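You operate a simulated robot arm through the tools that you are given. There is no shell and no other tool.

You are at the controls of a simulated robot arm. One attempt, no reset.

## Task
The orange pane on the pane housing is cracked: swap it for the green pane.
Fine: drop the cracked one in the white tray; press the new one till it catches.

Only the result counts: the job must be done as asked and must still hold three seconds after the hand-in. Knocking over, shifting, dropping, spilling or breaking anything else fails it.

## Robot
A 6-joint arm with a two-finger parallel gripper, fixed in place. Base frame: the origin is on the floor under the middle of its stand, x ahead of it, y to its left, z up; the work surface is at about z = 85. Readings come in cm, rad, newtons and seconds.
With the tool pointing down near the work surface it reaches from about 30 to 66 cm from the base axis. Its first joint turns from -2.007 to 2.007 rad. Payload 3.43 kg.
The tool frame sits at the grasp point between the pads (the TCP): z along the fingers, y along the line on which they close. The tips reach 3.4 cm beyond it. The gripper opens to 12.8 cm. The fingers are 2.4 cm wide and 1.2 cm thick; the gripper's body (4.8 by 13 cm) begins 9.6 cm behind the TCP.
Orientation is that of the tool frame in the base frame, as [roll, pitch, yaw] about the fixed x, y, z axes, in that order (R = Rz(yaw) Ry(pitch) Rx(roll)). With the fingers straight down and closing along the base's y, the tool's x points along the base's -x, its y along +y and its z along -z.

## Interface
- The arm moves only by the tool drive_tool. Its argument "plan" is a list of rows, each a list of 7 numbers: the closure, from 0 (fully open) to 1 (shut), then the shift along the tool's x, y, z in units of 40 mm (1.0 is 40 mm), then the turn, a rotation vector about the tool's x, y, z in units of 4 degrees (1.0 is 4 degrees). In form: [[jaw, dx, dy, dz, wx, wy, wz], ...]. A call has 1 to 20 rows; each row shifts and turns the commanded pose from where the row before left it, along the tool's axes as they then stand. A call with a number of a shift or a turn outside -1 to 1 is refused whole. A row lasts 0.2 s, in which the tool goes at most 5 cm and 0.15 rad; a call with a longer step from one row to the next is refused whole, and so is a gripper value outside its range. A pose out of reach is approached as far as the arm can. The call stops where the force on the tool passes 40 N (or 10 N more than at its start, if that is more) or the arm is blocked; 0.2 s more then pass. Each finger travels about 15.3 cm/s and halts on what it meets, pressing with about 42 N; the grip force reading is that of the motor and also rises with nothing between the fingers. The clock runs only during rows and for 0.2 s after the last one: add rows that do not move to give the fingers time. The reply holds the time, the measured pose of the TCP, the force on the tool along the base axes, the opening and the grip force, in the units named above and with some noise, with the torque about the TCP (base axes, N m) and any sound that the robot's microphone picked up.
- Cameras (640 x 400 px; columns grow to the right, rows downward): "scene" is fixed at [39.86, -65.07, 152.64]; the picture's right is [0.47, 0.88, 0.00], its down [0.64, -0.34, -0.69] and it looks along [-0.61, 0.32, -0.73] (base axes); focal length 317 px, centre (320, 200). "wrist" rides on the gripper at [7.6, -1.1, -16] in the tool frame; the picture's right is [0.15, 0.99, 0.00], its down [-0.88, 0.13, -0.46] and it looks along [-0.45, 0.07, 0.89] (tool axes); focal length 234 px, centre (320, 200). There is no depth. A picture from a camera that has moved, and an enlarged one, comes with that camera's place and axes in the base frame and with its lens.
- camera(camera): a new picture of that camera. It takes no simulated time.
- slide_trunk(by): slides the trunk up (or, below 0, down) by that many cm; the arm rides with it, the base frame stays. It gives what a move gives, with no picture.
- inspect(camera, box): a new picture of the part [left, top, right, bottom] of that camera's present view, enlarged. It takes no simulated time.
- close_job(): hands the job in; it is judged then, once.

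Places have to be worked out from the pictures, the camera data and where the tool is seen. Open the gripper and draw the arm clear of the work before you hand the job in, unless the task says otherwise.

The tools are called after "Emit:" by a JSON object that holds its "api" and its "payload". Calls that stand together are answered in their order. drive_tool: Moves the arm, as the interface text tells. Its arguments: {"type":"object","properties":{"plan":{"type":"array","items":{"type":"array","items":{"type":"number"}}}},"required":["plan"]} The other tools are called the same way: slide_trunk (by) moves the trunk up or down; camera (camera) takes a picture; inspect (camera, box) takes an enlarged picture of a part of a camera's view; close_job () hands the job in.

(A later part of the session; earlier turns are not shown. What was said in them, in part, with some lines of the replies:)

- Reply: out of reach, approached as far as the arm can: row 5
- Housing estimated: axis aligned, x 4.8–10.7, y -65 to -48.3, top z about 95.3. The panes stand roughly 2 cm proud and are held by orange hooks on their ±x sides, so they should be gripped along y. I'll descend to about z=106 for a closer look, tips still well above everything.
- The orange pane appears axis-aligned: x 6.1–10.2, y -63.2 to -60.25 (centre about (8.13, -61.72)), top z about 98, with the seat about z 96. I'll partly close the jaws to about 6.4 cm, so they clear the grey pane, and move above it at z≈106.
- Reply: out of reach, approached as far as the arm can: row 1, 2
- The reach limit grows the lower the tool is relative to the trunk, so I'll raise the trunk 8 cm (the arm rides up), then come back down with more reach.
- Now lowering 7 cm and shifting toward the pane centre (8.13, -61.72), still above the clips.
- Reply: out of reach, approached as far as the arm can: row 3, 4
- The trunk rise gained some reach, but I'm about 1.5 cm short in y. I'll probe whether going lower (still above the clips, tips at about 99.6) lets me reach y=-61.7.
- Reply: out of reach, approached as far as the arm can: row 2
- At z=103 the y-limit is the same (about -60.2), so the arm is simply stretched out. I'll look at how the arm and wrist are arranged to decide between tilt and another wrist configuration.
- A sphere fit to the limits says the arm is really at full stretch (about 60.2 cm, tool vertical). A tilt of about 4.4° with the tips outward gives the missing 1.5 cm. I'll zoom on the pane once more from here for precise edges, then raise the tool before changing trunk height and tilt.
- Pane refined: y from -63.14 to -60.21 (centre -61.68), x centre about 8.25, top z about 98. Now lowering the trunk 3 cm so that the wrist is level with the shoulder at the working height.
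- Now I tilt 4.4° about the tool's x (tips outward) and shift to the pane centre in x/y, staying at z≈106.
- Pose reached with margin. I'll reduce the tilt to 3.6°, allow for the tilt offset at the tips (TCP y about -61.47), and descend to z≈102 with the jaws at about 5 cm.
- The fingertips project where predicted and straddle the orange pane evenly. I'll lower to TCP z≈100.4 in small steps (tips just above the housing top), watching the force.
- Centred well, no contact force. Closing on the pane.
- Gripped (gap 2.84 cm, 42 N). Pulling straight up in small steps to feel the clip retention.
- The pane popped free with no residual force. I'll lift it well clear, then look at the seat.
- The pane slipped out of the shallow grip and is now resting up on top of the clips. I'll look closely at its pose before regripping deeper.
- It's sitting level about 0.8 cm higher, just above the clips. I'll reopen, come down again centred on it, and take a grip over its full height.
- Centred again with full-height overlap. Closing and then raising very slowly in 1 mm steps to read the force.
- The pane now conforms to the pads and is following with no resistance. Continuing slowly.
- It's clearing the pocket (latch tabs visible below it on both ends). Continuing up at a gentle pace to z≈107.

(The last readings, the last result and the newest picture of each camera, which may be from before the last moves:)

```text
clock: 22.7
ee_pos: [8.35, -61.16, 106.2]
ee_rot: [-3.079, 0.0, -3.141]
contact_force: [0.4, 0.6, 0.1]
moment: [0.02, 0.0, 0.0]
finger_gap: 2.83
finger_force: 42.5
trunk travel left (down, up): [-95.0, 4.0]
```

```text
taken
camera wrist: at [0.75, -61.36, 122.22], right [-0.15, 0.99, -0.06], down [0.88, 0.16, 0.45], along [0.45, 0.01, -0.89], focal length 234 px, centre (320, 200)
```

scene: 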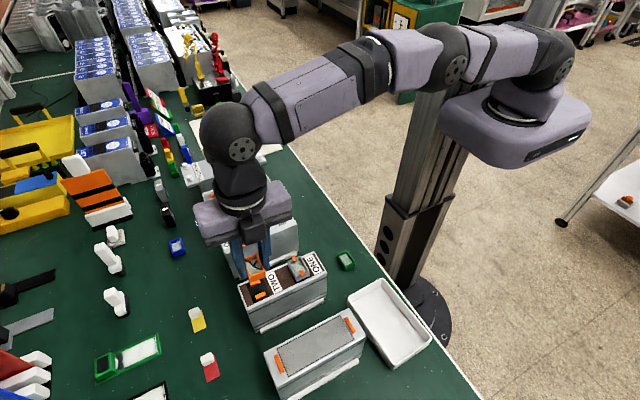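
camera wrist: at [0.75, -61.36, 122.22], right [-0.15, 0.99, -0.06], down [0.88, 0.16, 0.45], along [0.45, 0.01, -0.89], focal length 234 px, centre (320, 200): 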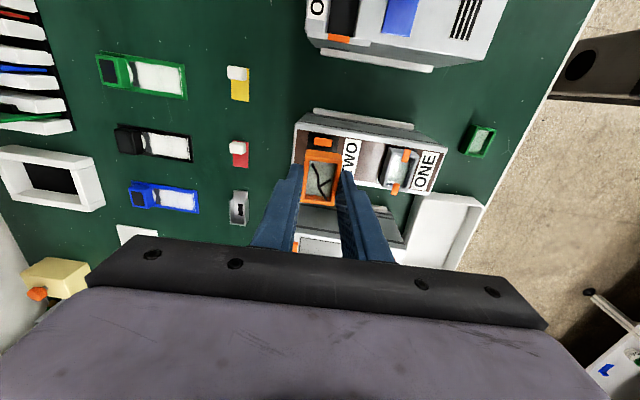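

The cracked pane is firmly held. I'll carry it inward (toward +y) at z≈106–108, above everything, at moderate speed.

Emit:
{"api": "drive_tool", "payload": {"plan": [[1, 0, 0.1, -0.05, 0, 0, 0], [1, 0, 0.25, -0.08, 0, 0, 0], [1, 0, 0.4, -0.085, 0, 0, 0], [1, 0, 0.5, -0.085, 0, 0, 0], [1, 0, 0.5, -0.085, 0, 0, 0], [1, 0, 0.5, -0.085, 0, 0, 0], [1, 0, 0.5, -0.085, 0, 0, 0], [1, 0, 0.5, -0.085, 0, 0, 0], [1, 0, 0.5, -0.03, 0, 0, 0], [1, 0, 0.5, -0.03, 0, 0, 0], [1, 0, 0.4, -0.03, 0, 0, 0], [1, 0, 0.25, 0, -0.45, 0, 0], [1, 0, 0.1, 0, -0.45, 0, 0], [1, 0, 0, 0, 0, 0, 0]]}}

Emit:
{"api": "camera", "payload": {"camera": "wrist"}}

```text
clock: 25.7
ee_pos: [8.48, -41.21, 107.85]
ee_rot: [3.141, 0.0, 3.141]
contact_force: [0.1, -0.4, -0.6]
moment: [-0.02, -0.03, 0.03]
finger_gap: 2.83
finger_force: 42.3
trunk travel left (down, up): [-95.0, 4.0]
```

```text
taken
camera wrist: at [0.77, -42.33, 123.88], right [-0.15, 0.99, 0.0], down [0.88, 0.13, 0.46], along [0.45, 0.07, -0.89], focal length 234 px, centre (320, 200)
```

wrist: 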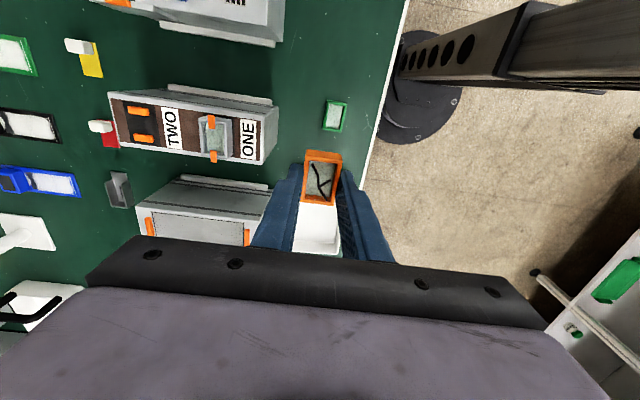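

Tool is vertical again. Moving along +x to above the tray (about (22.5, -40.7)).

Emit:
{"api": "drive_tool", "payload": {"plan": [[1, -0.2, 0, 0, 0, 0, 0], [1, -0.4, 0, 0, 0, 0, 0], [1, -0.5, 0, 0, 0, 0, 0], [1, -0.5, 0, 0, 0, 0, 0], [1, -0.5, 0.05, 0, 0, 0, 0], [1, -0.5, 0.05, 0, 0, 0, 0], [1, -0.5, 0, 0, 0, 0, 0], [1, -0.3, 0, 0, 0, 0, 0], [1, -0.1, 0, 0, 0, 0, 0], [1, 0, 0, 0, 0, 0, 0]]}}

Emit:
{"api": "camera", "payload": {"camera": "wrist"}}

Emit:
{"api": "camera", "payload": {"camera": "scene"}}

```text
clock: 27.9
ee_pos: [22.38, -40.71, 107.78]
ee_rot: [-3.141, 0.0, -3.14]
contact_force: [0.0, 0.2, -0.6]
moment: [0.03, -0.01, -0.01]
finger_gap: 2.84
finger_force: 41.8
trunk travel left (down, up): [-95.0, 4.0]
```

```text
taken
camera wrist: at [14.75, -41.95, 123.91], right [-0.15, 0.99, 0.0], down [0.88, 0.13, 0.46], along [0.45, 0.07, -0.89], focal length 234 px, centre (320, 200)
```

wrist: 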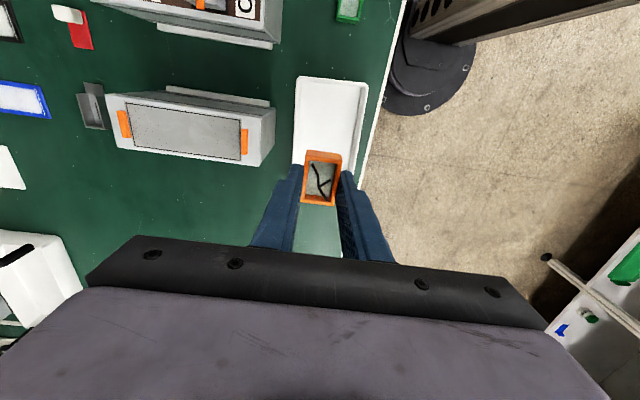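

```text
taken
```

scene: 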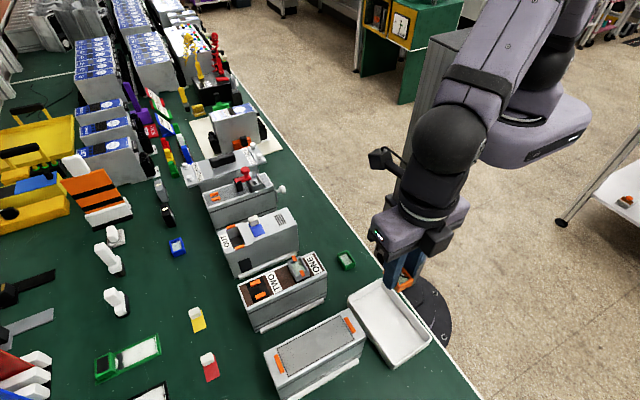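

Tray centre confirmed around (22.3, -40.3). Lowering the cracked pane to just above the tray floor.

Emit:
{"api": "drive_tool", "payload": {"plan": [[1, 0, 0.05, 0.2, 0, 0, 0], [1, 0, 0.05, 0.5, 0, 0, 0], [1, 0, 0, 0.6, 0, 0, 0], [1, 0, 0, 0.6, 0, 0, 0], [1, 0, 0, 0.6, 0, 0, 0], [1, 0, 0, 0.6, 0, 0, 0], [1, 0, 0, 0.5, 0, 0, 0], [1, 0, 0, 0.4, 0, 0, 0], [1, 0, 0, 0.2, 0, 0, 0], [1, 0, 0, 0, 0, 0, 0]]}}

Emit:
{"api": "camera", "payload": {"camera": "wrist"}}

Emit:
{"api": "inspect", "payload": {"camera": "scene", "box": [320, 230, 460, 380]}}

```text
clock: 30.1
ee_pos: [22.49, -40.19, 91.46]
ee_rot: [3.142, -0.001, -3.141]
contact_force: [-0.4, 0.3, -0.5]
moment: [-0.03, 0.03, 0.02]
finger_gap: 2.85
finger_force: 42.1
trunk travel left (down, up): [-95.0, 4.0]
```

```text
taken
camera wrist: at [14.76, -41.35, 107.37], right [-0.15, 0.99, 0.0], down [0.88, 0.13, 0.46], along [0.45, 0.07, -0.89], focal length 234 px, centre (320, 200)
```

wrist: 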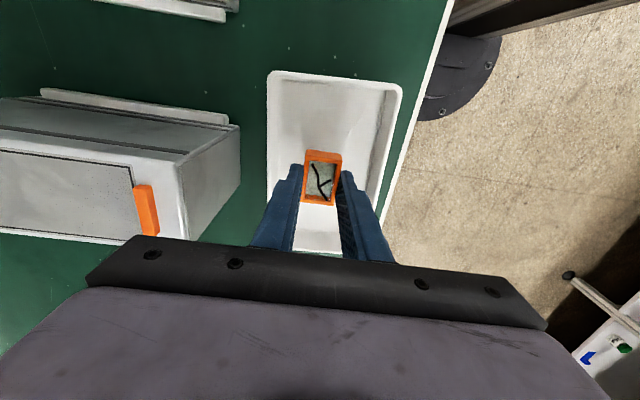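

```text
2.67 times, centred on (390, 305) of scene
camera zoom: at [39.86, -65.07, 152.64], right [0.47, 0.88, 0.0], down [0.64, -0.34, -0.69], along [-0.61, 0.32, -0.73], focal length 846 px, centre (133, -80)
```

zoom: 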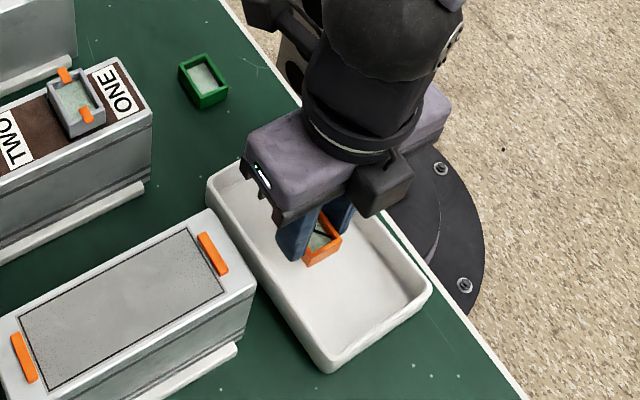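

Pane is inside the tray walls. Going down 1.1 cm more and opening the jaws just enough to release.

Emit:
{"api": "drive_tool", "payload": {"plan": [[1, 0, 0, 0.15, 0, 0, 0], [1, 0, 0, 0.13, 0, 0, 0], [1, 0, 0, 0, 0, 0, 0]]}}

Emit:
{"api": "drive_tool", "payload": {"plan": [[0.74, 0, 0, 0, 0, 0, 0], [0.66, 0, 0, 0, 0, 0, 0], [0.66, 0, 0, 0, 0, 0, 0]]}}

Emit:
{"api": "camera", "payload": {"camera": "wrist"}}

Emit:
{"api": "inspect", "payload": {"camera": "scene", "box": [320, 230, 460, 380]}}

```text
clock: 30.9
ee_pos: [22.28, -40.32, 90.23]
ee_rot: [3.141, 0.0, 3.141]
contact_force: [-0.2, 0.3, -0.2]
moment: [-0.02, -0.01, 0.0]
finger_gap: 2.86
finger_force: 42.3
trunk travel left (down, up): [-95.0, 4.0]
```

```text
clock: 31.7
ee_pos: [22.27, -40.19, 90.2]
ee_rot: [-3.141, 0.0, 3.141]
contact_force: [0.2, 0.7, 0.7]
moment: [-0.02, -0.02, 0.02]
finger_gap: 4.37
finger_force: 0.1
trunk travel left (down, up): [-95.0, 4.0]
```

```text
taken
camera wrist: at [14.69, -41.45, 106.12], right [-0.15, 0.99, 0.0], down [0.88, 0.13, 0.46], along [0.45, 0.07, -0.89], focal length 234 px, centre (320, 200)
```

wrist: 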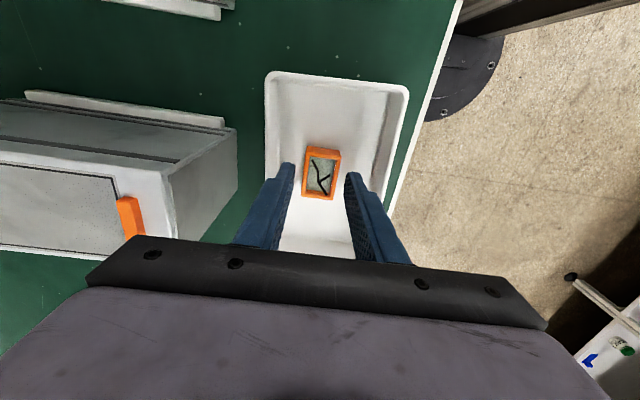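

```text
2.67 times, centred on (390, 305) of scene
camera zoom: at [39.86, -65.07, 152.64], right [0.47, 0.88, 0.0], down [0.64, -0.34, -0.69], along [-0.61, 0.32, -0.73], focal length 846 px, centre (133, -80)
```

zoom: 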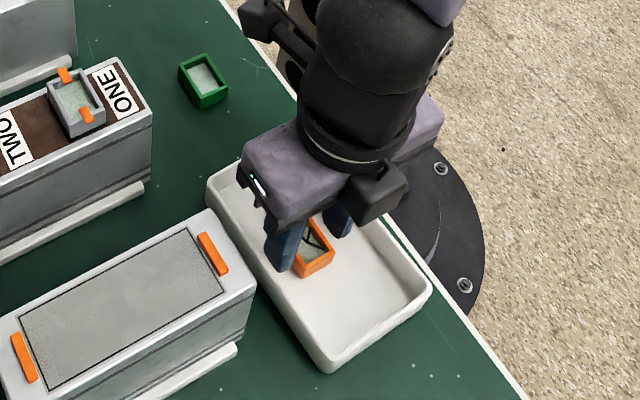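

The cracked pane rests in the tray. Rising straight up, then moving over to the green pane for a close look.

Emit:
{"api": "drive_tool", "payload": {"plan": [[0.66, 0, 0, -0.3, 0, 0, 0], [0.66, 0, 0, -0.6, 0, 0, 0], [0.66, 0, 0, -0.8, 0, 0, 0], [0.66, 0, 0, -0.8, 0, 0, 0], [0.55, 0, 0, -0.6, 0, 0, 0], [0.55, 0.4, 0, 0, 0, 0, 0], [0.55, 0.7, 0, 0, 0, 0, 0], [0.55, 0.8, 0.03, 0, 0, 0, 0], [0.55, 0.8, 0.03, 0, 0, 0, 0], [0.55, 0.8, 0.03, 0, 0, 0, 0], [0.55, 0.5, 0.03, 0, 0, 0, 0], [0.55, 0.3, 0.03, 0, 0, 0, 0], [0.55, 0, 0, 0, 0, 0, 0]]}}

Emit:
{"api": "camera", "payload": {"camera": "wrist"}}

Emit:
{"api": "inspect", "payload": {"camera": "scene", "box": [230, 230, 460, 380]}}

```text
clock: 34.5
ee_pos: [5.26, -39.77, 102.5]
ee_rot: [-3.14, -0.001, -3.141]
contact_force: [0.4, -0.9, -0.5]
moment: [0.02, -0.02, 0.01]
finger_gap: 5.76
finger_force: 0.1
trunk travel left (down, up): [-95.0, 4.0]
```

```text
taken
camera wrist: at [-2.39, -40.92, 118.5], right [-0.15, 0.99, 0.0], down [0.88, 0.13, 0.46], along [0.45, 0.07, -0.89], focal length 234 px, centre (320, 200)
```

wrist: 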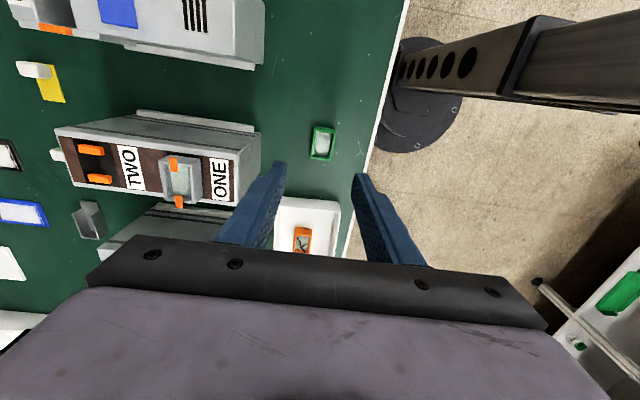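

```text
2.67 times, centred on (345, 305) of scene
camera zoom: at [39.86, -65.07, 152.64], right [0.47, 0.88, 0.0], down [0.64, -0.34, -0.69], along [-0.61, 0.32, -0.73], focal length 846 px, centre (253, -80)
```

zoom: 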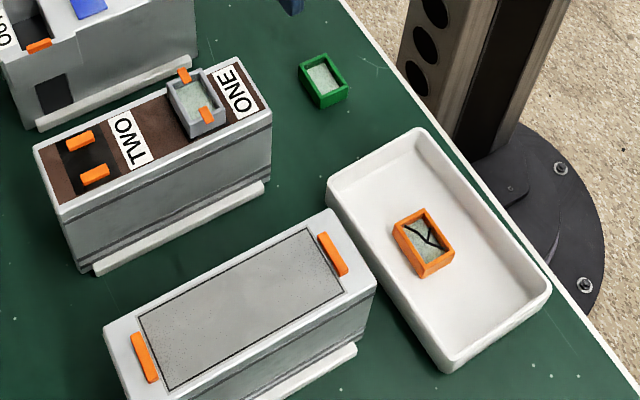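

The cracked pane is in the tray. Zooming on the green pane and on the empty seat TWO.

Emit:
{"api": "inspect", "payload": {"camera": "wrist", "box": [290, 110, 350, 170]}}

Emit:
{"api": "inspect", "payload": {"camera": "wrist", "box": [50, 105, 250, 215]}}

Emit:
{"api": "inspect", "payload": {"camera": "scene", "box": [235, 260, 305, 305]}}

```text
6.67 times, centred on (320, 140) of wrist
camera zoom: at [-2.39, -40.92, 118.5], right [-0.15, 0.99, 0.0], down [0.88, 0.13, 0.46], along [0.45, 0.07, -0.89], focal length 1561 px, centre (320, 600)
```

zoom: 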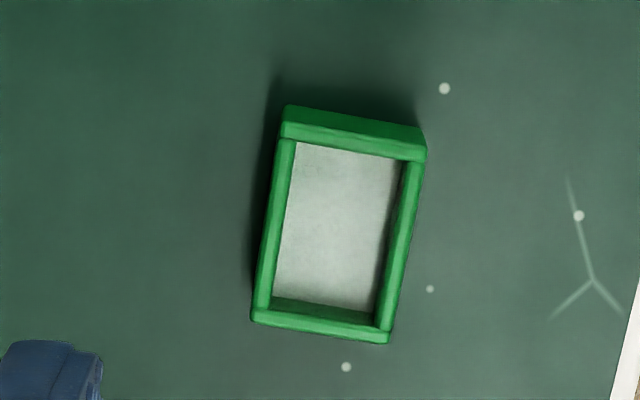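

```text
3.20 times, centred on (150, 160) of wrist
camera zoom: at [-2.39, -40.92, 118.5], right [-0.15, 0.99, 0.0], down [0.88, 0.13, 0.46], along [0.45, 0.07, -0.89], focal length 749 px, centre (864, 328)
```

zoom: 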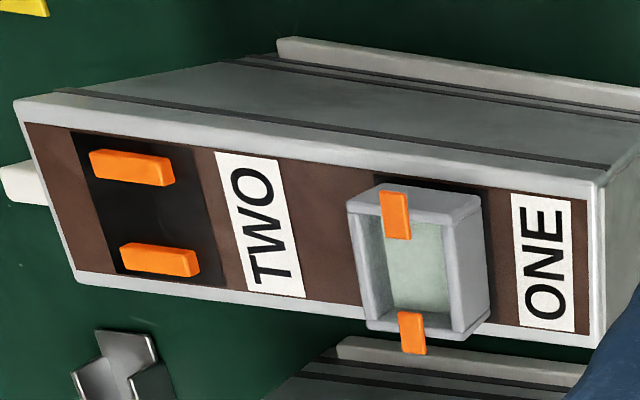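

```text
8.89 times, centred on (270, 282) of scene
camera zoom: at [39.86, -65.07, 152.64], right [0.47, 0.88, 0.0], down [0.64, -0.34, -0.69], along [-0.61, 0.32, -0.73], focal length 2820 px, centre (764, -533)
```

zoom: 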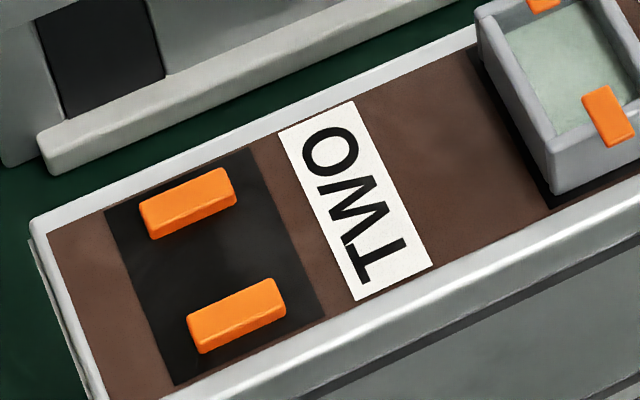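

Seat TWO shows two orange latch bars on a black patch centred near (8.15, -61.83). The orange pane rested on them after popping, so the new one must be set there and pressed about 0.8 cm. The green pane is at about (5.1, -39.6), axis-aligned, top about z=87. Descending to z≈92 over it.

Emit:
{"api": "drive_tool", "payload": {"plan": [[0.55, 0.0275, 0.05, 0.4, 0, 0, 0], [0.55, 0, 0, 0.6, 0, 0, 0], [0.55, 0, 0, 0.6, 0, 0, 0], [0.55, 0, 0, 0.6, 0, 0, 0], [0.55, 0, 0, 0.4, 0, 0, 0], [0.55, 0, 0, 0, 0, 0, 0]]}}

Emit:
{"api": "camera", "payload": {"camera": "wrist"}}

Emit:
{"api": "inspect", "payload": {"camera": "scene", "box": [300, 200, 400, 290]}}

```text
clock: 35.9
ee_pos: [5.03, -39.64, 92.13]
ee_rot: [-3.141, 0.001, -3.14]
contact_force: [0.3, 0.9, -0.3]
moment: [-0.03, 0.0, -0.01]
finger_gap: 5.75
finger_force: 0.0
trunk travel left (down, up): [-95.0, 4.0]
```

```text
taken
camera wrist: at [-2.57, -40.66, 107.96], right [-0.15, 0.99, 0.0], down [0.88, 0.13, 0.46], along [0.45, 0.07, -0.89], focal length 234 px, centre (320, 200)
```

wrist: 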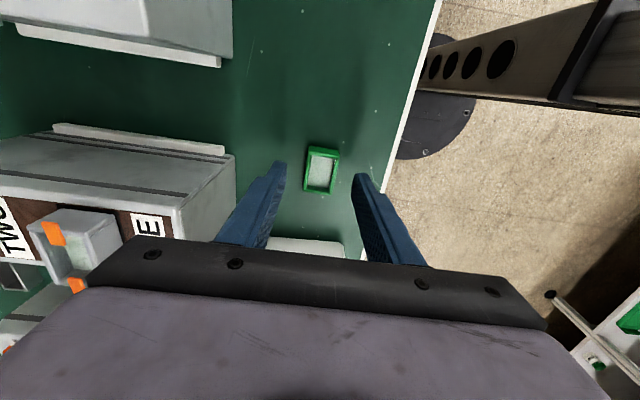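

```text
4.44 times, centred on (350, 245) of scene
camera zoom: at [39.86, -65.07, 152.64], right [0.47, 0.88, 0.0], down [0.64, -0.34, -0.69], along [-0.61, 0.32, -0.73], focal length 1410 px, centre (187, 0)
```

zoom: 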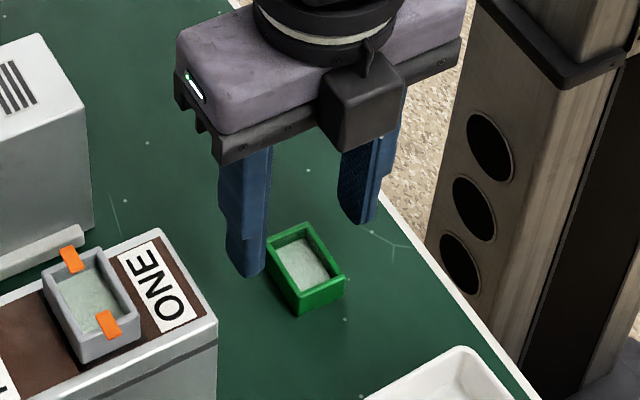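

Centred between the fingers. Lowering to z≈88.8 (tips about 0.4 cm above the table).

Emit:
{"api": "drive_tool", "payload": {"plan": [[0.55, 0, 0, 0.4, 0, 0, 0], [0.55, 0, 0, 0.28, 0, 0, 0], [0.55, 0, 0, 0.13, 0, 0, 0], [0.55, 0, 0, 0, 0, 0, 0]]}}

Emit:
{"api": "inspect", "payload": {"camera": "wrist", "box": [260, 120, 380, 220]}}

Emit:
{"api": "inspect", "payload": {"camera": "scene", "box": [300, 200, 400, 290]}}

```text
clock: 36.9
ee_pos: [4.91, -39.47, 88.83]
ee_rot: [-3.141, 0.001, -3.141]
contact_force: [-0.6, -0.1, 0.0]
moment: [-0.01, -0.01, 0.0]
finger_gap: 5.74
finger_force: 0.0
trunk travel left (down, up): [-95.0, 4.0]
```

```text
4.00 times, centred on (320, 170) of wrist
camera zoom: at [-2.66, -40.62, 104.85], right [-0.15, 0.99, 0.0], down [0.88, 0.13, 0.46], along [0.45, 0.07, -0.89], focal length 937 px, centre (320, 320)
```

zoom: 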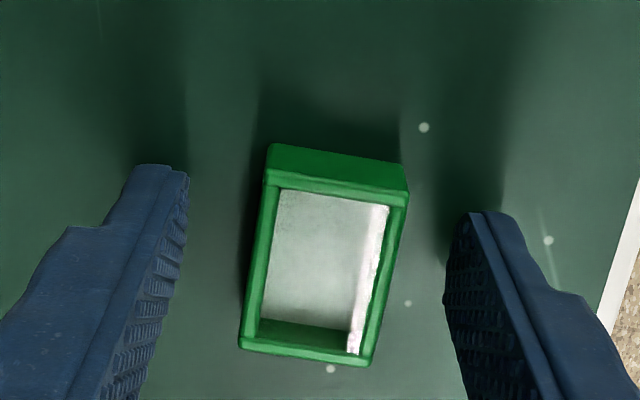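

```text
4.44 times, centred on (350, 245) of scene
camera zoom: at [39.86, -65.07, 152.64], right [0.47, 0.88, 0.0], down [0.64, -0.34, -0.69], along [-0.61, 0.32, -0.73], focal length 1410 px, centre (187, 0)
```

zoom: 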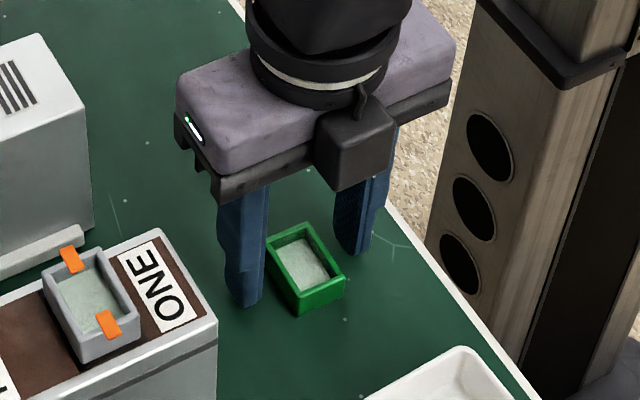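

The wrist view geometry puts the pane about 0.45 cm further in +x and 0.15 cm in +y from the gripper axis. I'll correct that before closing.

Emit:
{"api": "drive_tool", "payload": {"plan": [[0.55, -0.1125, 0.0325, 0, 0, 0, 0], [0.55, 0, 0, 0, 0, 0, 0]]}}

Emit:
{"api": "inspect", "payload": {"camera": "wrist", "box": [260, 120, 380, 220]}}

```text
clock: 37.5
ee_pos: [5.43, -39.34, 88.85]
ee_rot: [3.141, 0.001, -3.141]
contact_force: [0.9, -0.2, -0.3]
moment: [0.02, 0.0, 0.06]
finger_gap: 5.79
finger_force: 0.1
trunk travel left (down, up): [-95.0, 4.0]
```

```text
4.00 times, centred on (320, 170) of wrist
camera zoom: at [-2.17, -40.47, 104.93], right [-0.15, 0.99, 0.0], down [0.88, 0.13, 0.46], along [0.45, 0.07, -0.89], focal length 937 px, centre (320, 320)
```

zoom: 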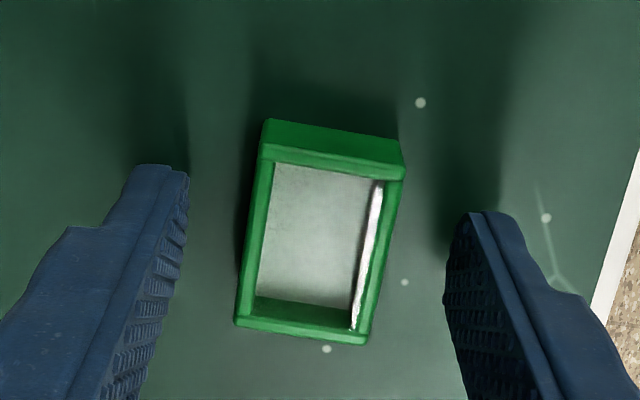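

Now centred on the gripper axis. Closing gently.

Emit:
{"api": "drive_tool", "payload": {"plan": [[0.7, 0, 0, 0, 0, 0, 0], [0.76, 0, 0, 0, 0, 0, 0], [0.8, 0, 0, 0, 0, 0, 0], [1, 0, 0, 0, 0, 0, 0], [1, 0, 0, 0, 0, 0, 0]]}}

Emit:
{"api": "inspect", "payload": {"camera": "wrist", "box": [260, 120, 380, 220]}}

```text
clock: 38.7
ee_pos: [5.49, -39.3, 88.88]
ee_rot: [3.141, 0.0, 3.142]
contact_force: [0.2, -0.6, 0.5]
moment: [-0.02, 0.03, 0.0]
finger_gap: 2.82
finger_force: 42.2
trunk travel left (down, up): [-95.0, 4.0]
```

```text
4.00 times, centred on (320, 170) of wrist
camera zoom: at [-2.17, -40.48, 104.95], right [-0.15, 0.99, 0.0], down [0.88, 0.13, 0.46], along [0.45, 0.07, -0.89], focal length 937 px, centre (320, 320)
```

zoom: 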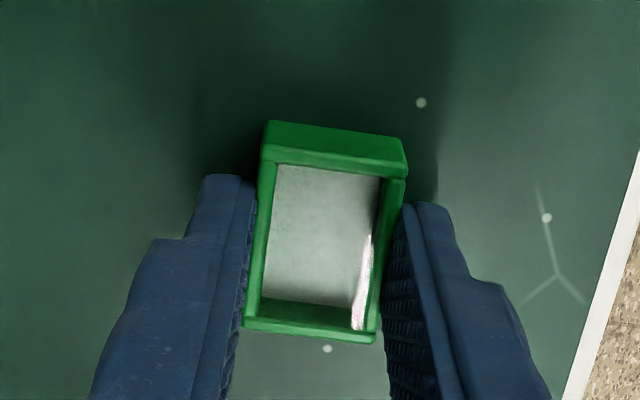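

Gripped (2.82 cm, 42 N). Lifting gently to z≈106.

Emit:
{"api": "drive_tool", "payload": {"plan": [[1, 0, 0, -0.05, 0, 0, 0], [1, 0, 0, -0.1, 0, 0, 0], [1, 0, 0, -0.25, 0, 0, 0], [1, 0, 0, -0.4, 0, 0, 0], [1, 0, 0, -0.5, 0, 0, 0], [1, 0, 0, -0.5, 0, 0, 0], [1, 0, 0, -0.5, 0, 0, 0], [1, 0, 0, -0.5, 0, 0, 0], [1, 0, 0, -0.5, 0, 0, 0], [1, 0, 0, -0.5, 0, 0, 0], [1, 0, 0, -0.4, 0, 0, 0], [1, 0, 0, -0.2, 0, 0, 0], [1, 0, 0, 0, 0, 0, 0]]}}

Emit:
{"api": "camera", "payload": {"camera": "wrist"}}

```text
clock: 41.5
ee_pos: [5.44, -39.31, 106.3]
ee_rot: [3.14, 0.001, -3.141]
contact_force: [-0.9, -0.1, 0.5]
moment: [-0.02, 0.01, -0.02]
finger_gap: 2.84
finger_force: 42.3
trunk travel left (down, up): [-95.0, 4.0]
```

```text
taken
camera wrist: at [-2.15, -40.45, 122.35], right [-0.15, 0.99, 0.0], down [0.88, 0.13, 0.46], along [0.45, 0.07, -0.89], focal length 234 px, centre (320, 200)
```

wrist: 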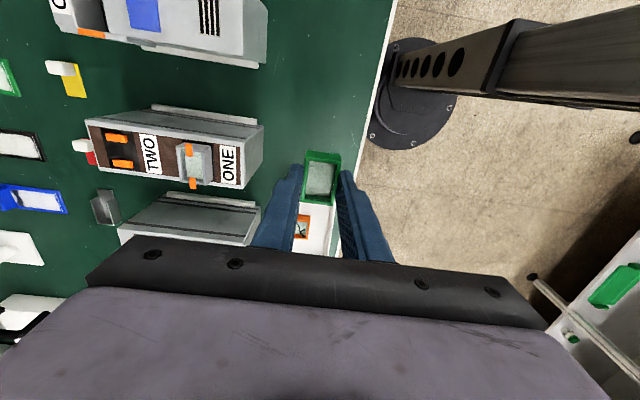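

Carrying the green pane over toward seat TWO (staying at z≈106), then tilting 3.4° and approaching.

Emit:
{"api": "drive_tool", "payload": {"plan": [[1, -0.03, -0.15, 0, 0, 0, 0], [1, -0.06, -0.35, 0, 0, 0, 0], [1, -0.08, -0.5, 0, 0, 0, 0], [1, -0.08, -0.5, 0, 0, 0, 0], [1, -0.08, -0.5, 0, 0, 0, 0], [1, -0.08, -0.5, 0, 0, 0, 0], [1, -0.08, -0.5, 0, 0, 0, 0], [1, -0.08, -0.5, 0, 0, 0, 0], [1, -0.06, -0.5, 0, 0, 0, 0], [1, -0.04, -0.3, 0, 0, 0, 0], [1, 0, -0.13, 0, 0, 0, 0], [1, 0, 0, 0, 0.425, 0, 0], [1, 0, 0, 0, 0.425, 0, 0], [1, 0, 0, 0, 0, 0, 0]]}}

Emit:
{"api": "camera", "payload": {"camera": "wrist"}}

```text
clock: 44.5
ee_pos: [8.09, -57.11, 106.47]
ee_rot: [-3.082, 0.0, 3.14]
contact_force: [0.5, -0.1, -0.1]
moment: [-0.03, 0.01, -0.03]
finger_gap: 2.85
finger_force: 41.5
trunk travel left (down, up): [-95.0, 4.0]
```

```text
taken
camera wrist: at [0.53, -57.33, 122.44], right [-0.15, 0.99, -0.06], down [0.88, 0.16, 0.45], along [0.45, 0.01, -0.89], focal length 234 px, centre (320, 200)
```

wrist: 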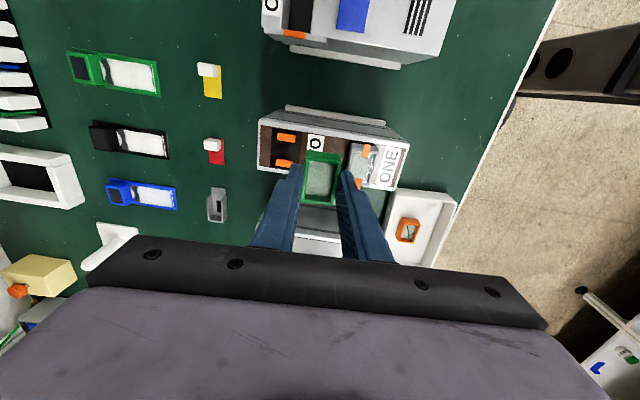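

Now shifting the remaining 4.34 cm outward at the same height to be over seat TWO.

Emit:
{"api": "drive_tool", "payload": {"plan": [[1, 0, -0.2, 0.012, 0, 0, 0], [1, 0, -0.4, 0.024, 0, 0, 0], [1, 0, -0.35, 0.02, 0, 0, 0], [1, 0, -0.133, 0.008, 0, 0, 0], [1, 0, 0, 0, 0, 0, 0]]}}

Emit:
{"api": "camera", "payload": {"camera": "wrist"}}

Emit:
{"api": "inspect", "payload": {"camera": "scene", "box": [220, 230, 340, 320]}}

Emit:
{"api": "inspect", "payload": {"camera": "wrist", "box": [260, 110, 380, 220]}}

```text
clock: 45.7
ee_pos: [8.2, -61.32, 106.39]
ee_rot: [-3.083, -0.001, 3.141]
contact_force: [0.2, -0.4, 0.0]
moment: [0.0, -0.01, -0.03]
finger_gap: 2.84
finger_force: 41.6
trunk travel left (down, up): [-95.0, 4.0]
```

```text
taken
camera wrist: at [0.58, -61.56, 122.39], right [-0.15, 0.99, -0.06], down [0.88, 0.16, 0.45], along [0.45, 0.01, -0.89], focal length 234 px, centre (320, 200)
```

wrist: 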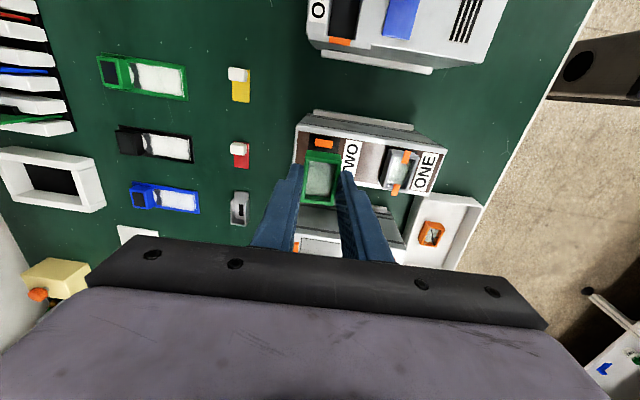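

```text
4.44 times, centred on (280, 275) of scene
camera zoom: at [39.86, -65.07, 152.64], right [0.47, 0.88, 0.0], down [0.64, -0.34, -0.69], along [-0.61, 0.32, -0.73], focal length 1410 px, centre (498, -133)
```

zoom: 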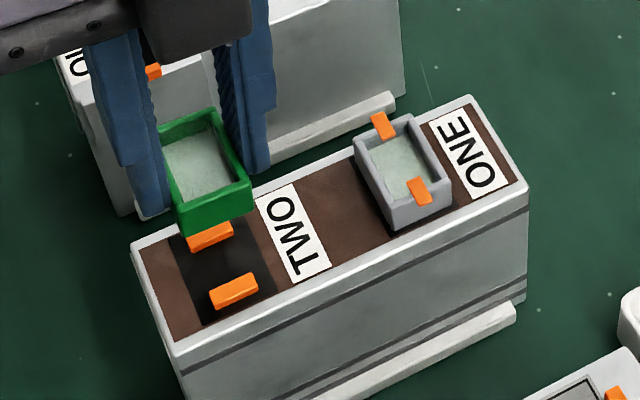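

```text
3.64 times, centred on (320, 165) of wrist
camera zoom: at [0.58, -61.56, 122.39], right [-0.15, 0.99, -0.06], down [0.88, 0.16, 0.45], along [0.45, 0.01, -0.89], focal length 852 px, centre (320, 327)
```

zoom: 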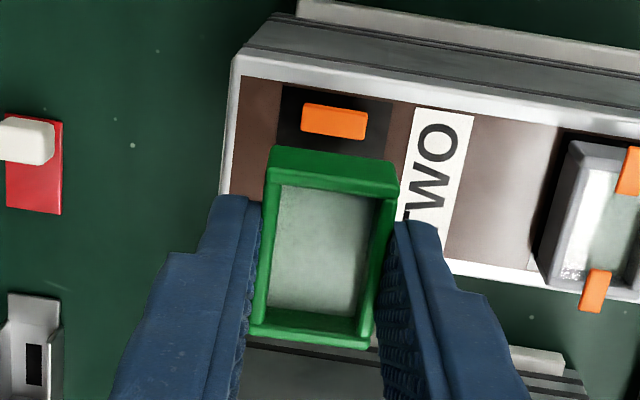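

The pane is just about aligned. Descending to about 0.6 cm above the latch bars with a tiny y correction.

Emit:
{"api": "drive_tool", "payload": {"plan": [[1, 0.005, 0.007, 0.2, 0, 0, 0], [1, 0.005, 0.01, 0.3, 0, 0, 0], [1, 0.005, 0.01, 0.3, 0, 0, 0], [1, 0, 0.01, 0.245, 0, 0, 0], [1, 0, 0.008, 0.15, 0, 0, 0], [1, 0, 0, 0, 0, 0, 0]]}}

Emit:
{"api": "inspect", "payload": {"camera": "scene", "box": [235, 250, 305, 305]}}

Emit:
{"api": "inspect", "payload": {"camera": "wrist", "box": [260, 110, 380, 220]}}

```text
clock: 47.1
ee_pos: [7.97, -61.42, 101.64]
ee_rot: [-3.082, 0.001, 3.141]
contact_force: [0.2, 0.2, 0.1]
moment: [0.03, -0.03, -0.01]
finger_gap: 2.84
finger_force: 42.0
trunk travel left (down, up): [-95.0, 4.0]
```

```text
7.27 times, centred on (270, 278) of scene
camera zoom: at [39.86, -65.07, 152.64], right [0.47, 0.88, 0.0], down [0.64, -0.34, -0.69], along [-0.61, 0.32, -0.73], focal length 2308 px, centre (684, -364)
```

zoom: 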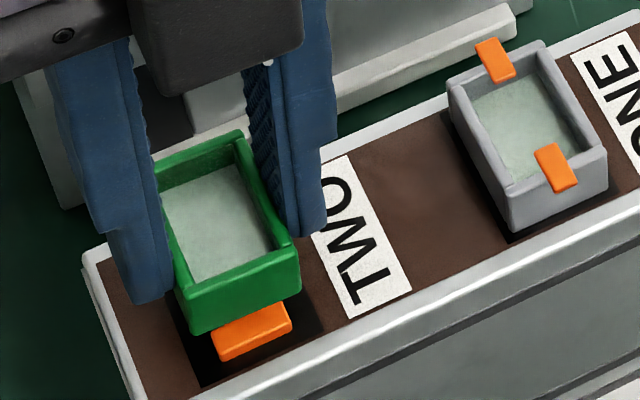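

```text
3.64 times, centred on (320, 165) of wrist
camera zoom: at [0.46, -61.69, 117.58], right [-0.15, 0.99, -0.06], down [0.88, 0.16, 0.45], along [0.45, 0.01, -0.89], focal length 852 px, centre (320, 327)
```

zoom: 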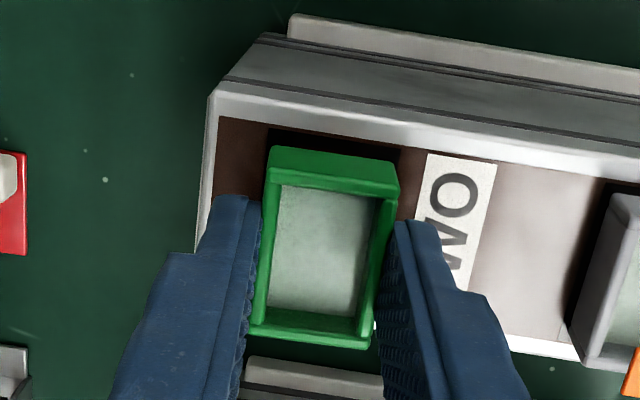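

By combining scene and wrist geometry, the pane should go about 0.2 cm further in +x. The y alignment is good, and the bars' tops are about 0.7 cm below the pane. Correcting x and lowering slowly 0.6 cm.

Emit:
{"api": "drive_tool", "payload": {"plan": [[1, -0.05, 0, 0, 0, 0, 0], [1, 0, 0.003, 0.05, 0, 0, 0], [1, 0, 0.003, 0.05, 0, 0, 0], [1, 0, 0.003, 0.05, 0, 0, 0], [1, 0, 0, 0, 0, 0, 0]]}}

Emit:
{"api": "inspect", "payload": {"camera": "scene", "box": [235, 260, 305, 305]}}

Emit:
{"api": "inspect", "payload": {"camera": "wrist", "box": [260, 110, 380, 220]}}

```text
clock: 48.3
ee_pos: [8.33, -61.46, 101.01]
ee_rot: [-3.083, 0.001, -3.141]
contact_force: [-0.6, 0.7, -0.2]
moment: [0.01, -0.01, 0.01]
finger_gap: 2.86
finger_force: 42.4
trunk travel left (down, up): [-95.0, 4.0]
```

```text
8.89 times, centred on (270, 282) of scene
camera zoom: at [39.86, -65.07, 152.64], right [0.47, 0.88, 0.0], down [0.64, -0.34, -0.69], along [-0.61, 0.32, -0.73], focal length 2820 px, centre (764, -533)
```

zoom: 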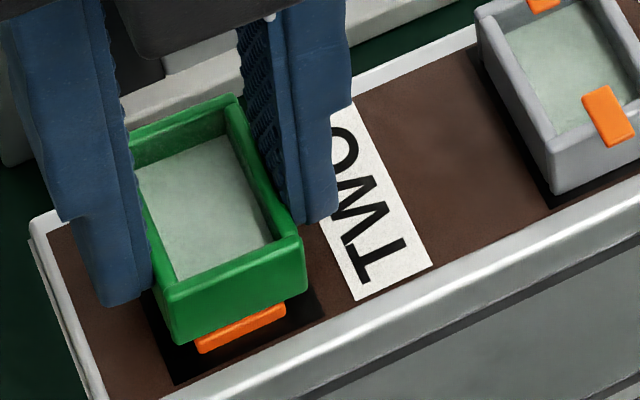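

```text
3.64 times, centred on (320, 165) of wrist
camera zoom: at [0.74, -61.64, 117.01], right [-0.15, 0.99, -0.06], down [0.88, 0.16, 0.45], along [0.45, 0.01, -0.89], focal length 852 px, centre (320, 327)
```

zoom: 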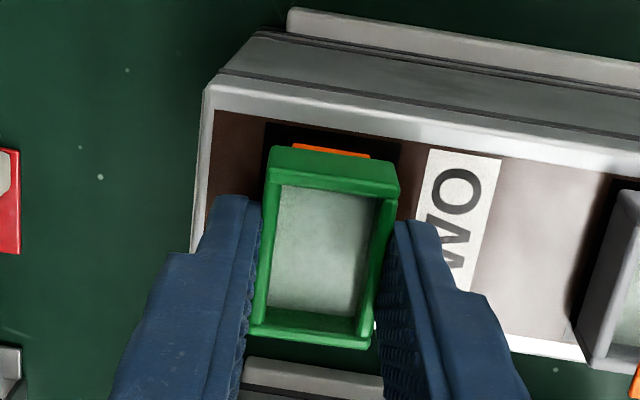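

Very close to the pose the orange one rested in. A small x correction back (-0.12 cm), then lowering in 1 mm steps to feel for contact with the bars.

Emit:
{"api": "drive_tool", "payload": {"plan": [[1, 0.03, 0, 0, 0, 0, 0], [1, 0, 0.0015, 0.025, 0, 0, 0], [1, 0, 0, 0, 0, 0, 0]]}}

Emit:
{"api": "drive_tool", "payload": {"plan": [[1, 0, 0.0015, 0.025, 0, 0, 0], [1, 0, 0, 0, 0, 0, 0]]}}

Emit:
{"api": "inspect", "payload": {"camera": "scene", "box": [235, 260, 305, 305]}}

Emit:
{"api": "inspect", "payload": {"camera": "wrist", "box": [260, 110, 380, 220]}}

```text
clock: 49.1
ee_pos: [8.33, -61.4, 100.92]
ee_rot: [-3.081, 0.002, -3.141]
contact_force: [0.4, 0.5, 0.4]
moment: [-0.03, -0.04, -0.01]
finger_gap: 2.82
finger_force: 42.1
trunk travel left (down, up): [-95.0, 4.0]
```

```text
clock: 49.7
ee_pos: [8.21, -61.44, 100.9]
ee_rot: [-3.082, 0.0, 3.14]
contact_force: [0.6, 0.2, 0.2]
moment: [0.0, 0.01, -0.02]
finger_gap: 2.83
finger_force: 41.7
trunk travel left (down, up): [-95.0, 4.0]
```

```text
8.89 times, centred on (270, 282) of scene
camera zoom: at [39.86, -65.07, 152.64], right [0.47, 0.88, 0.0], down [0.64, -0.34, -0.69], along [-0.61, 0.32, -0.73], focal length 2820 px, centre (764, -533)
```

zoom: 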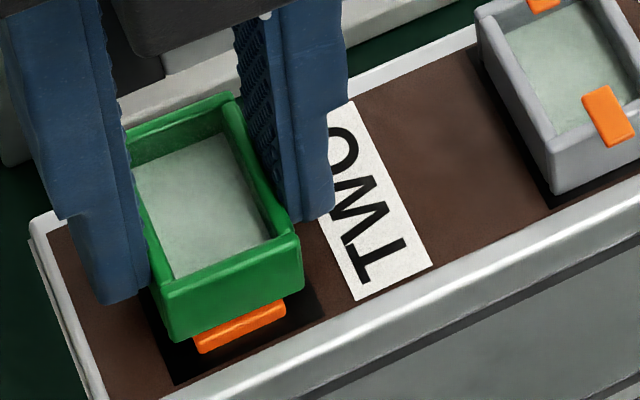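

```text
3.64 times, centred on (320, 165) of wrist
camera zoom: at [0.61, -61.68, 116.91], right [-0.15, 0.99, -0.06], down [0.88, 0.16, 0.45], along [0.45, 0.01, -0.89], focal length 852 px, centre (320, 327)
```

zoom: 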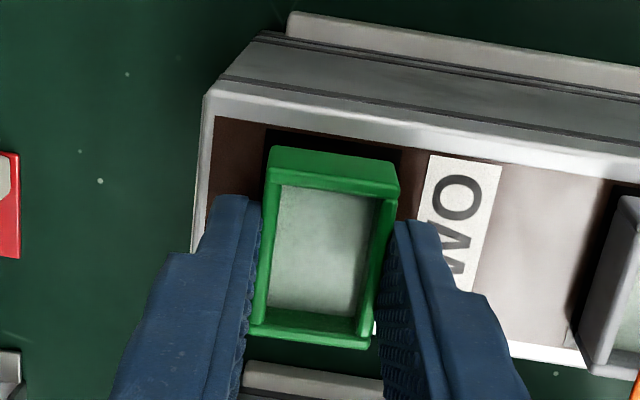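

No contact yet. The -x bar is now hidden just as it was with the orange pane. Continuing down in 1 mm steps.

Emit:
{"api": "drive_tool", "payload": {"plan": [[1, 0, 0.0015, 0.025, 0, 0, 0], [1, 0, 0.0015, 0.025, 0, 0, 0], [1, 0, 0, 0, 0, 0, 0]]}}

Emit:
{"api": "inspect", "payload": {"camera": "scene", "box": [235, 260, 305, 305]}}

```text
clock: 50.5
ee_pos: [8.12, -61.54, 100.69]
ee_rot: [-3.081, -0.001, 3.141]
contact_force: [0.4, -0.4, 0.6]
moment: [-0.01, -0.02, 0.03]
finger_gap: 2.82
finger_force: 42.1
trunk travel left (down, up): [-95.0, 4.0]
```

```text
8.89 times, centred on (270, 282) of scene
camera zoom: at [39.86, -65.07, 152.64], right [0.47, 0.88, 0.0], down [0.64, -0.34, -0.69], along [-0.61, 0.32, -0.73], focal length 2820 px, centre (764, -533)
```

zoom: 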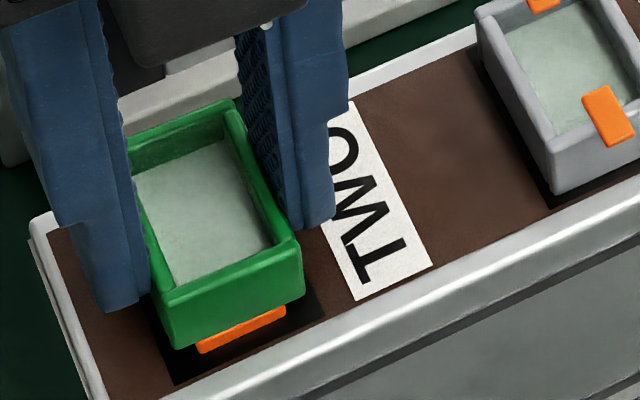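

Nearly at the resting height. Two more 1 mm steps.

Emit:
{"api": "drive_tool", "payload": {"plan": [[1, 0, 0.0015, 0.025, 0, 0, 0], [1, 0, 0.0015, 0.025, 0, 0, 0], [1, 0, 0, 0, 0, 0, 0]]}}

Emit:
{"api": "inspect", "payload": {"camera": "scene", "box": [235, 260, 305, 305]}}

```text
clock: 51.3
ee_pos: [8.18, -61.58, 100.61]
ee_rot: [-3.081, 0.001, 3.141]
contact_force: [-1.3, -0.5, 2.8]
moment: [-0.03, 0.06, 0.0]
finger_gap: 2.81
finger_force: 42.0
trunk travel left (down, up): [-95.0, 4.0]
```

```text
8.89 times, centred on (270, 282) of scene
camera zoom: at [39.86, -65.07, 152.64], right [0.47, 0.88, 0.0], down [0.64, -0.34, -0.69], along [-0.61, 0.32, -0.73], focal length 2820 px, centre (764, -533)
```

zoom: 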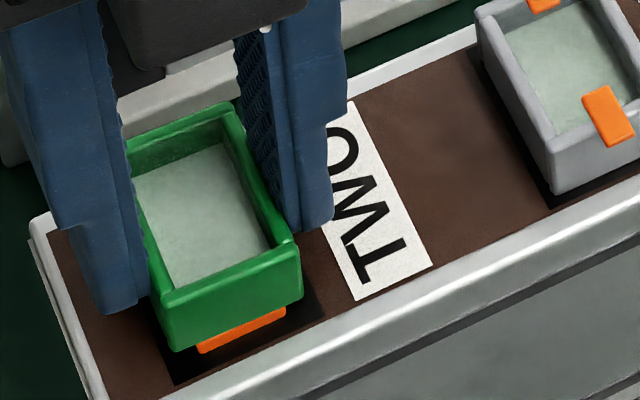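

Contact felt (Fz 2.8 N): the pane sits on the bars. Now pressing down in 1 mm steps, watching force and listening for the catch.

Emit:
{"api": "drive_tool", "payload": {"plan": [[1, 0, 0.0015, 0.025, 0, 0, 0], [1, 0, 0.0015, 0.025, 0, 0, 0], [1, 0, 0, 0, 0, 0, 0]]}}

Emit:
{"api": "inspect", "payload": {"camera": "scene", "box": [235, 260, 305, 305]}}

```text
clock: 52.1
ee_pos: [8.16, -61.54, 100.26]
ee_rot: [-3.082, 0.0, 3.141]
contact_force: [0.5, -0.4, 4.7]
moment: [0.02, 0.0, 0.01]
finger_gap: 2.85
finger_force: 41.8
trunk travel left (down, up): [-95.0, 4.0]
```

```text
8.89 times, centred on (270, 282) of scene
camera zoom: at [39.86, -65.07, 152.64], right [0.47, 0.88, 0.0], down [0.64, -0.34, -0.69], along [-0.61, 0.32, -0.73], focal length 2820 px, centre (764, -533)
```

zoom: 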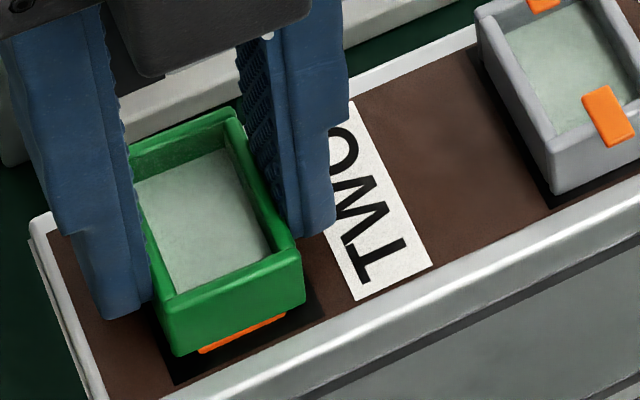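

Springy resistance (4.7 N), moving down with it. Continuing.

Emit:
{"api": "drive_tool", "payload": {"plan": [[1, 0, 0.0015, 0.025, 0, 0, 0], [1, 0, 0.0015, 0.025, 0, 0, 0], [1, 0, 0, 0, 0, 0, 0]]}}

Emit:
{"api": "inspect", "payload": {"camera": "scene", "box": [235, 260, 305, 305]}}

```text
clock: 52.9
ee_pos: [8.25, -61.58, 100.02]
ee_rot: [-3.08, -0.001, -3.14]
contact_force: [3.9, -5.0, 4.1]
moment: [0.48, -0.07, -0.02]
finger_gap: 2.83
finger_force: 41.8
trunk travel left (down, up): [-95.0, 4.0]
```

```text
8.89 times, centred on (270, 282) of scene
camera zoom: at [39.86, -65.07, 152.64], right [0.47, 0.88, 0.0], down [0.64, -0.34, -0.69], along [-0.61, 0.32, -0.73], focal length 2820 px, centre (764, -533)
```

zoom: 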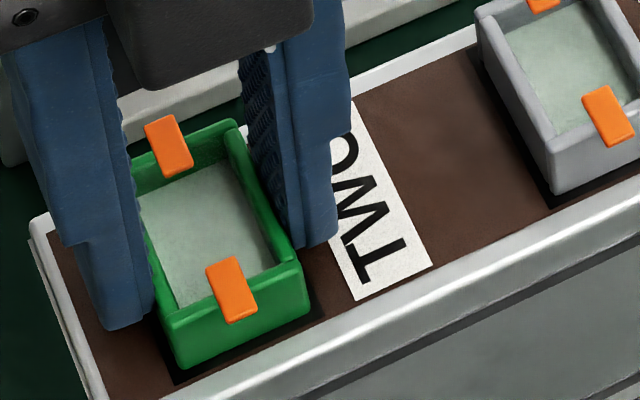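

The orange hooks have closed over the green pane on both ends – it's caught. Opening the jaws in place without moving.

Emit:
{"api": "drive_tool", "payload": {"plan": [[0.74, 0, 0, 0, 0, 0, 0], [0.65, 0, 0, 0, 0, 0, 0], [0.6, 0, 0, 0, 0, 0, 0], [0.6, 0, 0, 0, 0, 0, 0]]}}

Emit:
{"api": "inspect", "payload": {"camera": "scene", "box": [235, 260, 305, 305]}}

Emit:
{"api": "inspect", "payload": {"camera": "wrist", "box": [260, 120, 380, 220]}}

```text
clock: 53.9
ee_pos: [8.1, -61.38, 100.01]
ee_rot: [-3.08, 0.0, -3.141]
contact_force: [0.1, 0.3, -0.7]
moment: [0.01, 0.0, -0.04]
finger_gap: 5.12
finger_force: 0.1
trunk travel left (down, up): [-95.0, 4.0]
```

```text
8.89 times, centred on (270, 282) of scene
camera zoom: at [39.86, -65.07, 152.64], right [0.47, 0.88, 0.0], down [0.64, -0.34, -0.69], along [-0.61, 0.32, -0.73], focal length 2820 px, centre (764, -533)
```

zoom: 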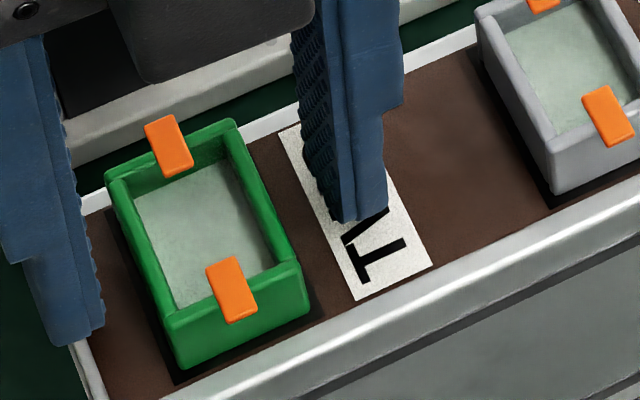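

```text
4.00 times, centred on (320, 170) of wrist
camera zoom: at [0.59, -61.69, 116.05], right [-0.15, 0.99, -0.06], down [0.88, 0.16, 0.45], along [0.45, 0.01, -0.89], focal length 937 px, centre (320, 320)
```

zoom: 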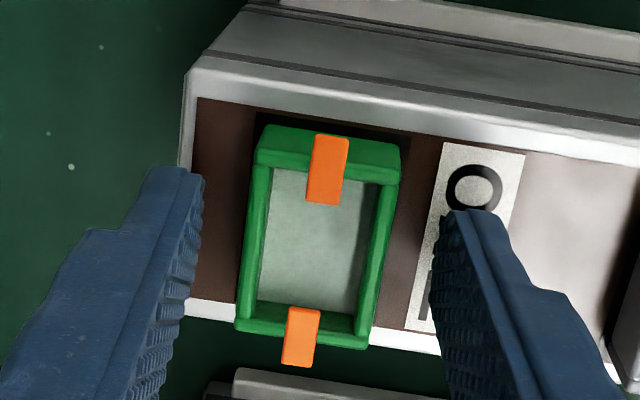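

The green pane is level and latched in the same pose the orange one had. Retracting straight up, then inward and clear.

Emit:
{"api": "drive_tool", "payload": {"plan": [[0.6, 0, -0.0075, -0.125, 0, 0, 0], [0.6, 0, -0.015, -0.25, 0, 0, 0], [0.6, 0, -0.015, -0.25, 0, 0, 0], [0.6, 0, -0.02, -0.35, 0, 0, 0], [0.6, 0, -0.02, -0.4, 0, 0, 0], [0.6, 0, -0.02, -0.4, 0, 0, 0], [0.6, 0, 0.4, -0.2, 0, 0, 0], [0.6, 0, 0.6, -0.1, 0, 0, 0], [0.6, 0, 0.7, -0.1, -0.425, 0, 0], [0.6, 0, 0.7, -0.1, -0.425, 0, 0], [0.6, 0, 0.7, 0, 0, 0, 0], [0.4, 0, 0.7, 0, 0, 0, 0], [0.2, 0, 0.5, 0, 0, 0, 0], [0, 0, 0.3, -0.3, 0, 0, 0], [0, 0, 0, -0.5, 0, 0, 0], [0, 0, 0, 0, 0, 0, 0]]}}

Emit:
{"api": "camera", "payload": {"camera": "scene"}}

Emit:
{"api": "camera", "payload": {"camera": "wrist"}}

Emit:
{"api": "inspect", "payload": {"camera": "scene", "box": [230, 230, 460, 380]}}

Emit:
{"api": "inspect", "payload": {"camera": "scene", "box": [235, 260, 305, 305]}}

```text
clock: 57.3
ee_pos: [8.22, -42.85, 111.78]
ee_rot: [3.141, 0.001, -3.141]
contact_force: [-1.2, 0.4, 0.3]
moment: [0.0, 0.02, -0.02]
finger_gap: 12.81
finger_force: 0.1
trunk travel left (down, up): [-95.0, 4.0]
```

```text
taken
```

scene: 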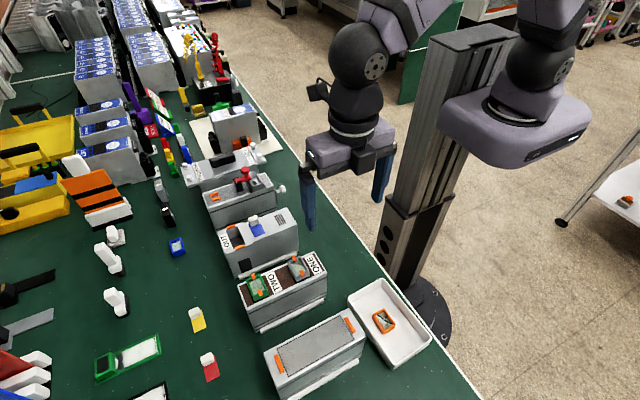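

```text
taken
camera wrist: at [0.68, -44.17, 127.71], right [-0.15, 0.99, 0.0], down [0.88, 0.13, 0.46], along [0.45, 0.07, -0.89], focal length 234 px, centre (320, 200)
```

wrist: 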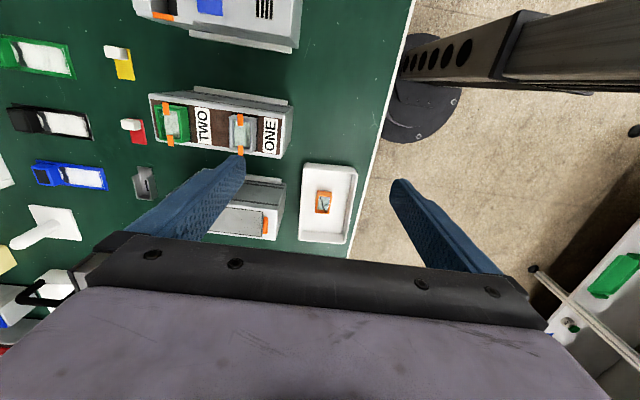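

```text
2.67 times, centred on (345, 305) of scene
camera zoom: at [39.86, -65.07, 152.64], right [0.47, 0.88, 0.0], down [0.64, -0.34, -0.69], along [-0.61, 0.32, -0.73], focal length 846 px, centre (253, -80)
```

zoom: 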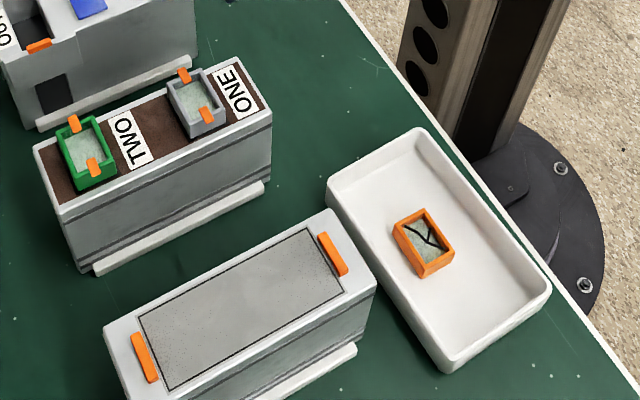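

```text
8.89 times, centred on (270, 282) of scene
camera zoom: at [39.86, -65.07, 152.64], right [0.47, 0.88, 0.0], down [0.64, -0.34, -0.69], along [-0.61, 0.32, -0.73], focal length 2820 px, centre (764, -533)
```

zoom: 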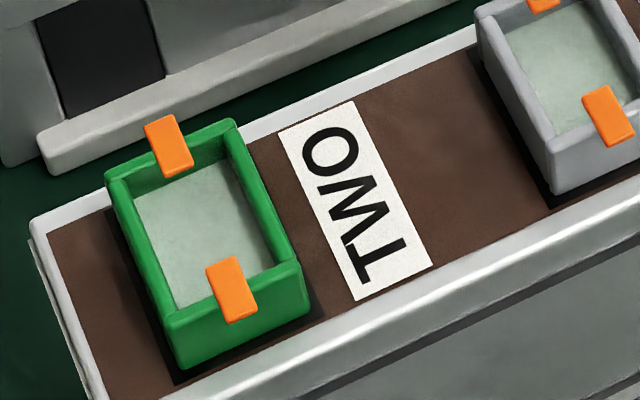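

The green pane is latched in slot TWO with both hooks over it, and the cracked orange pane lies in the white tray. The housing hasn't moved, the gripper is open and the arm is clear, so I'm handing in.

Emit:
{"api": "close_job", "payload": {}}

```text
The job is handed in.
```

The green pane is now in slot TWO of the pane housing. Both orange hooks are closed over it, and it sits level in the same position the orange one had. The cracked orange pane is in the white tray.

- **Slip while removing the orange pane:** it slid out of a shallow first grip and settled back on the latch bars. I took a deeper grip and lifted it out.
- **Catch not heard:** the microphone reported no click. I judged the catch from the hooks closing over the pane as it was pressed down.

In the last pictures the housing and everything near it looked unmoved. I opened the gripper and moved the arm clear before handing in. The hand-in was accepted, but no verdict has come back.
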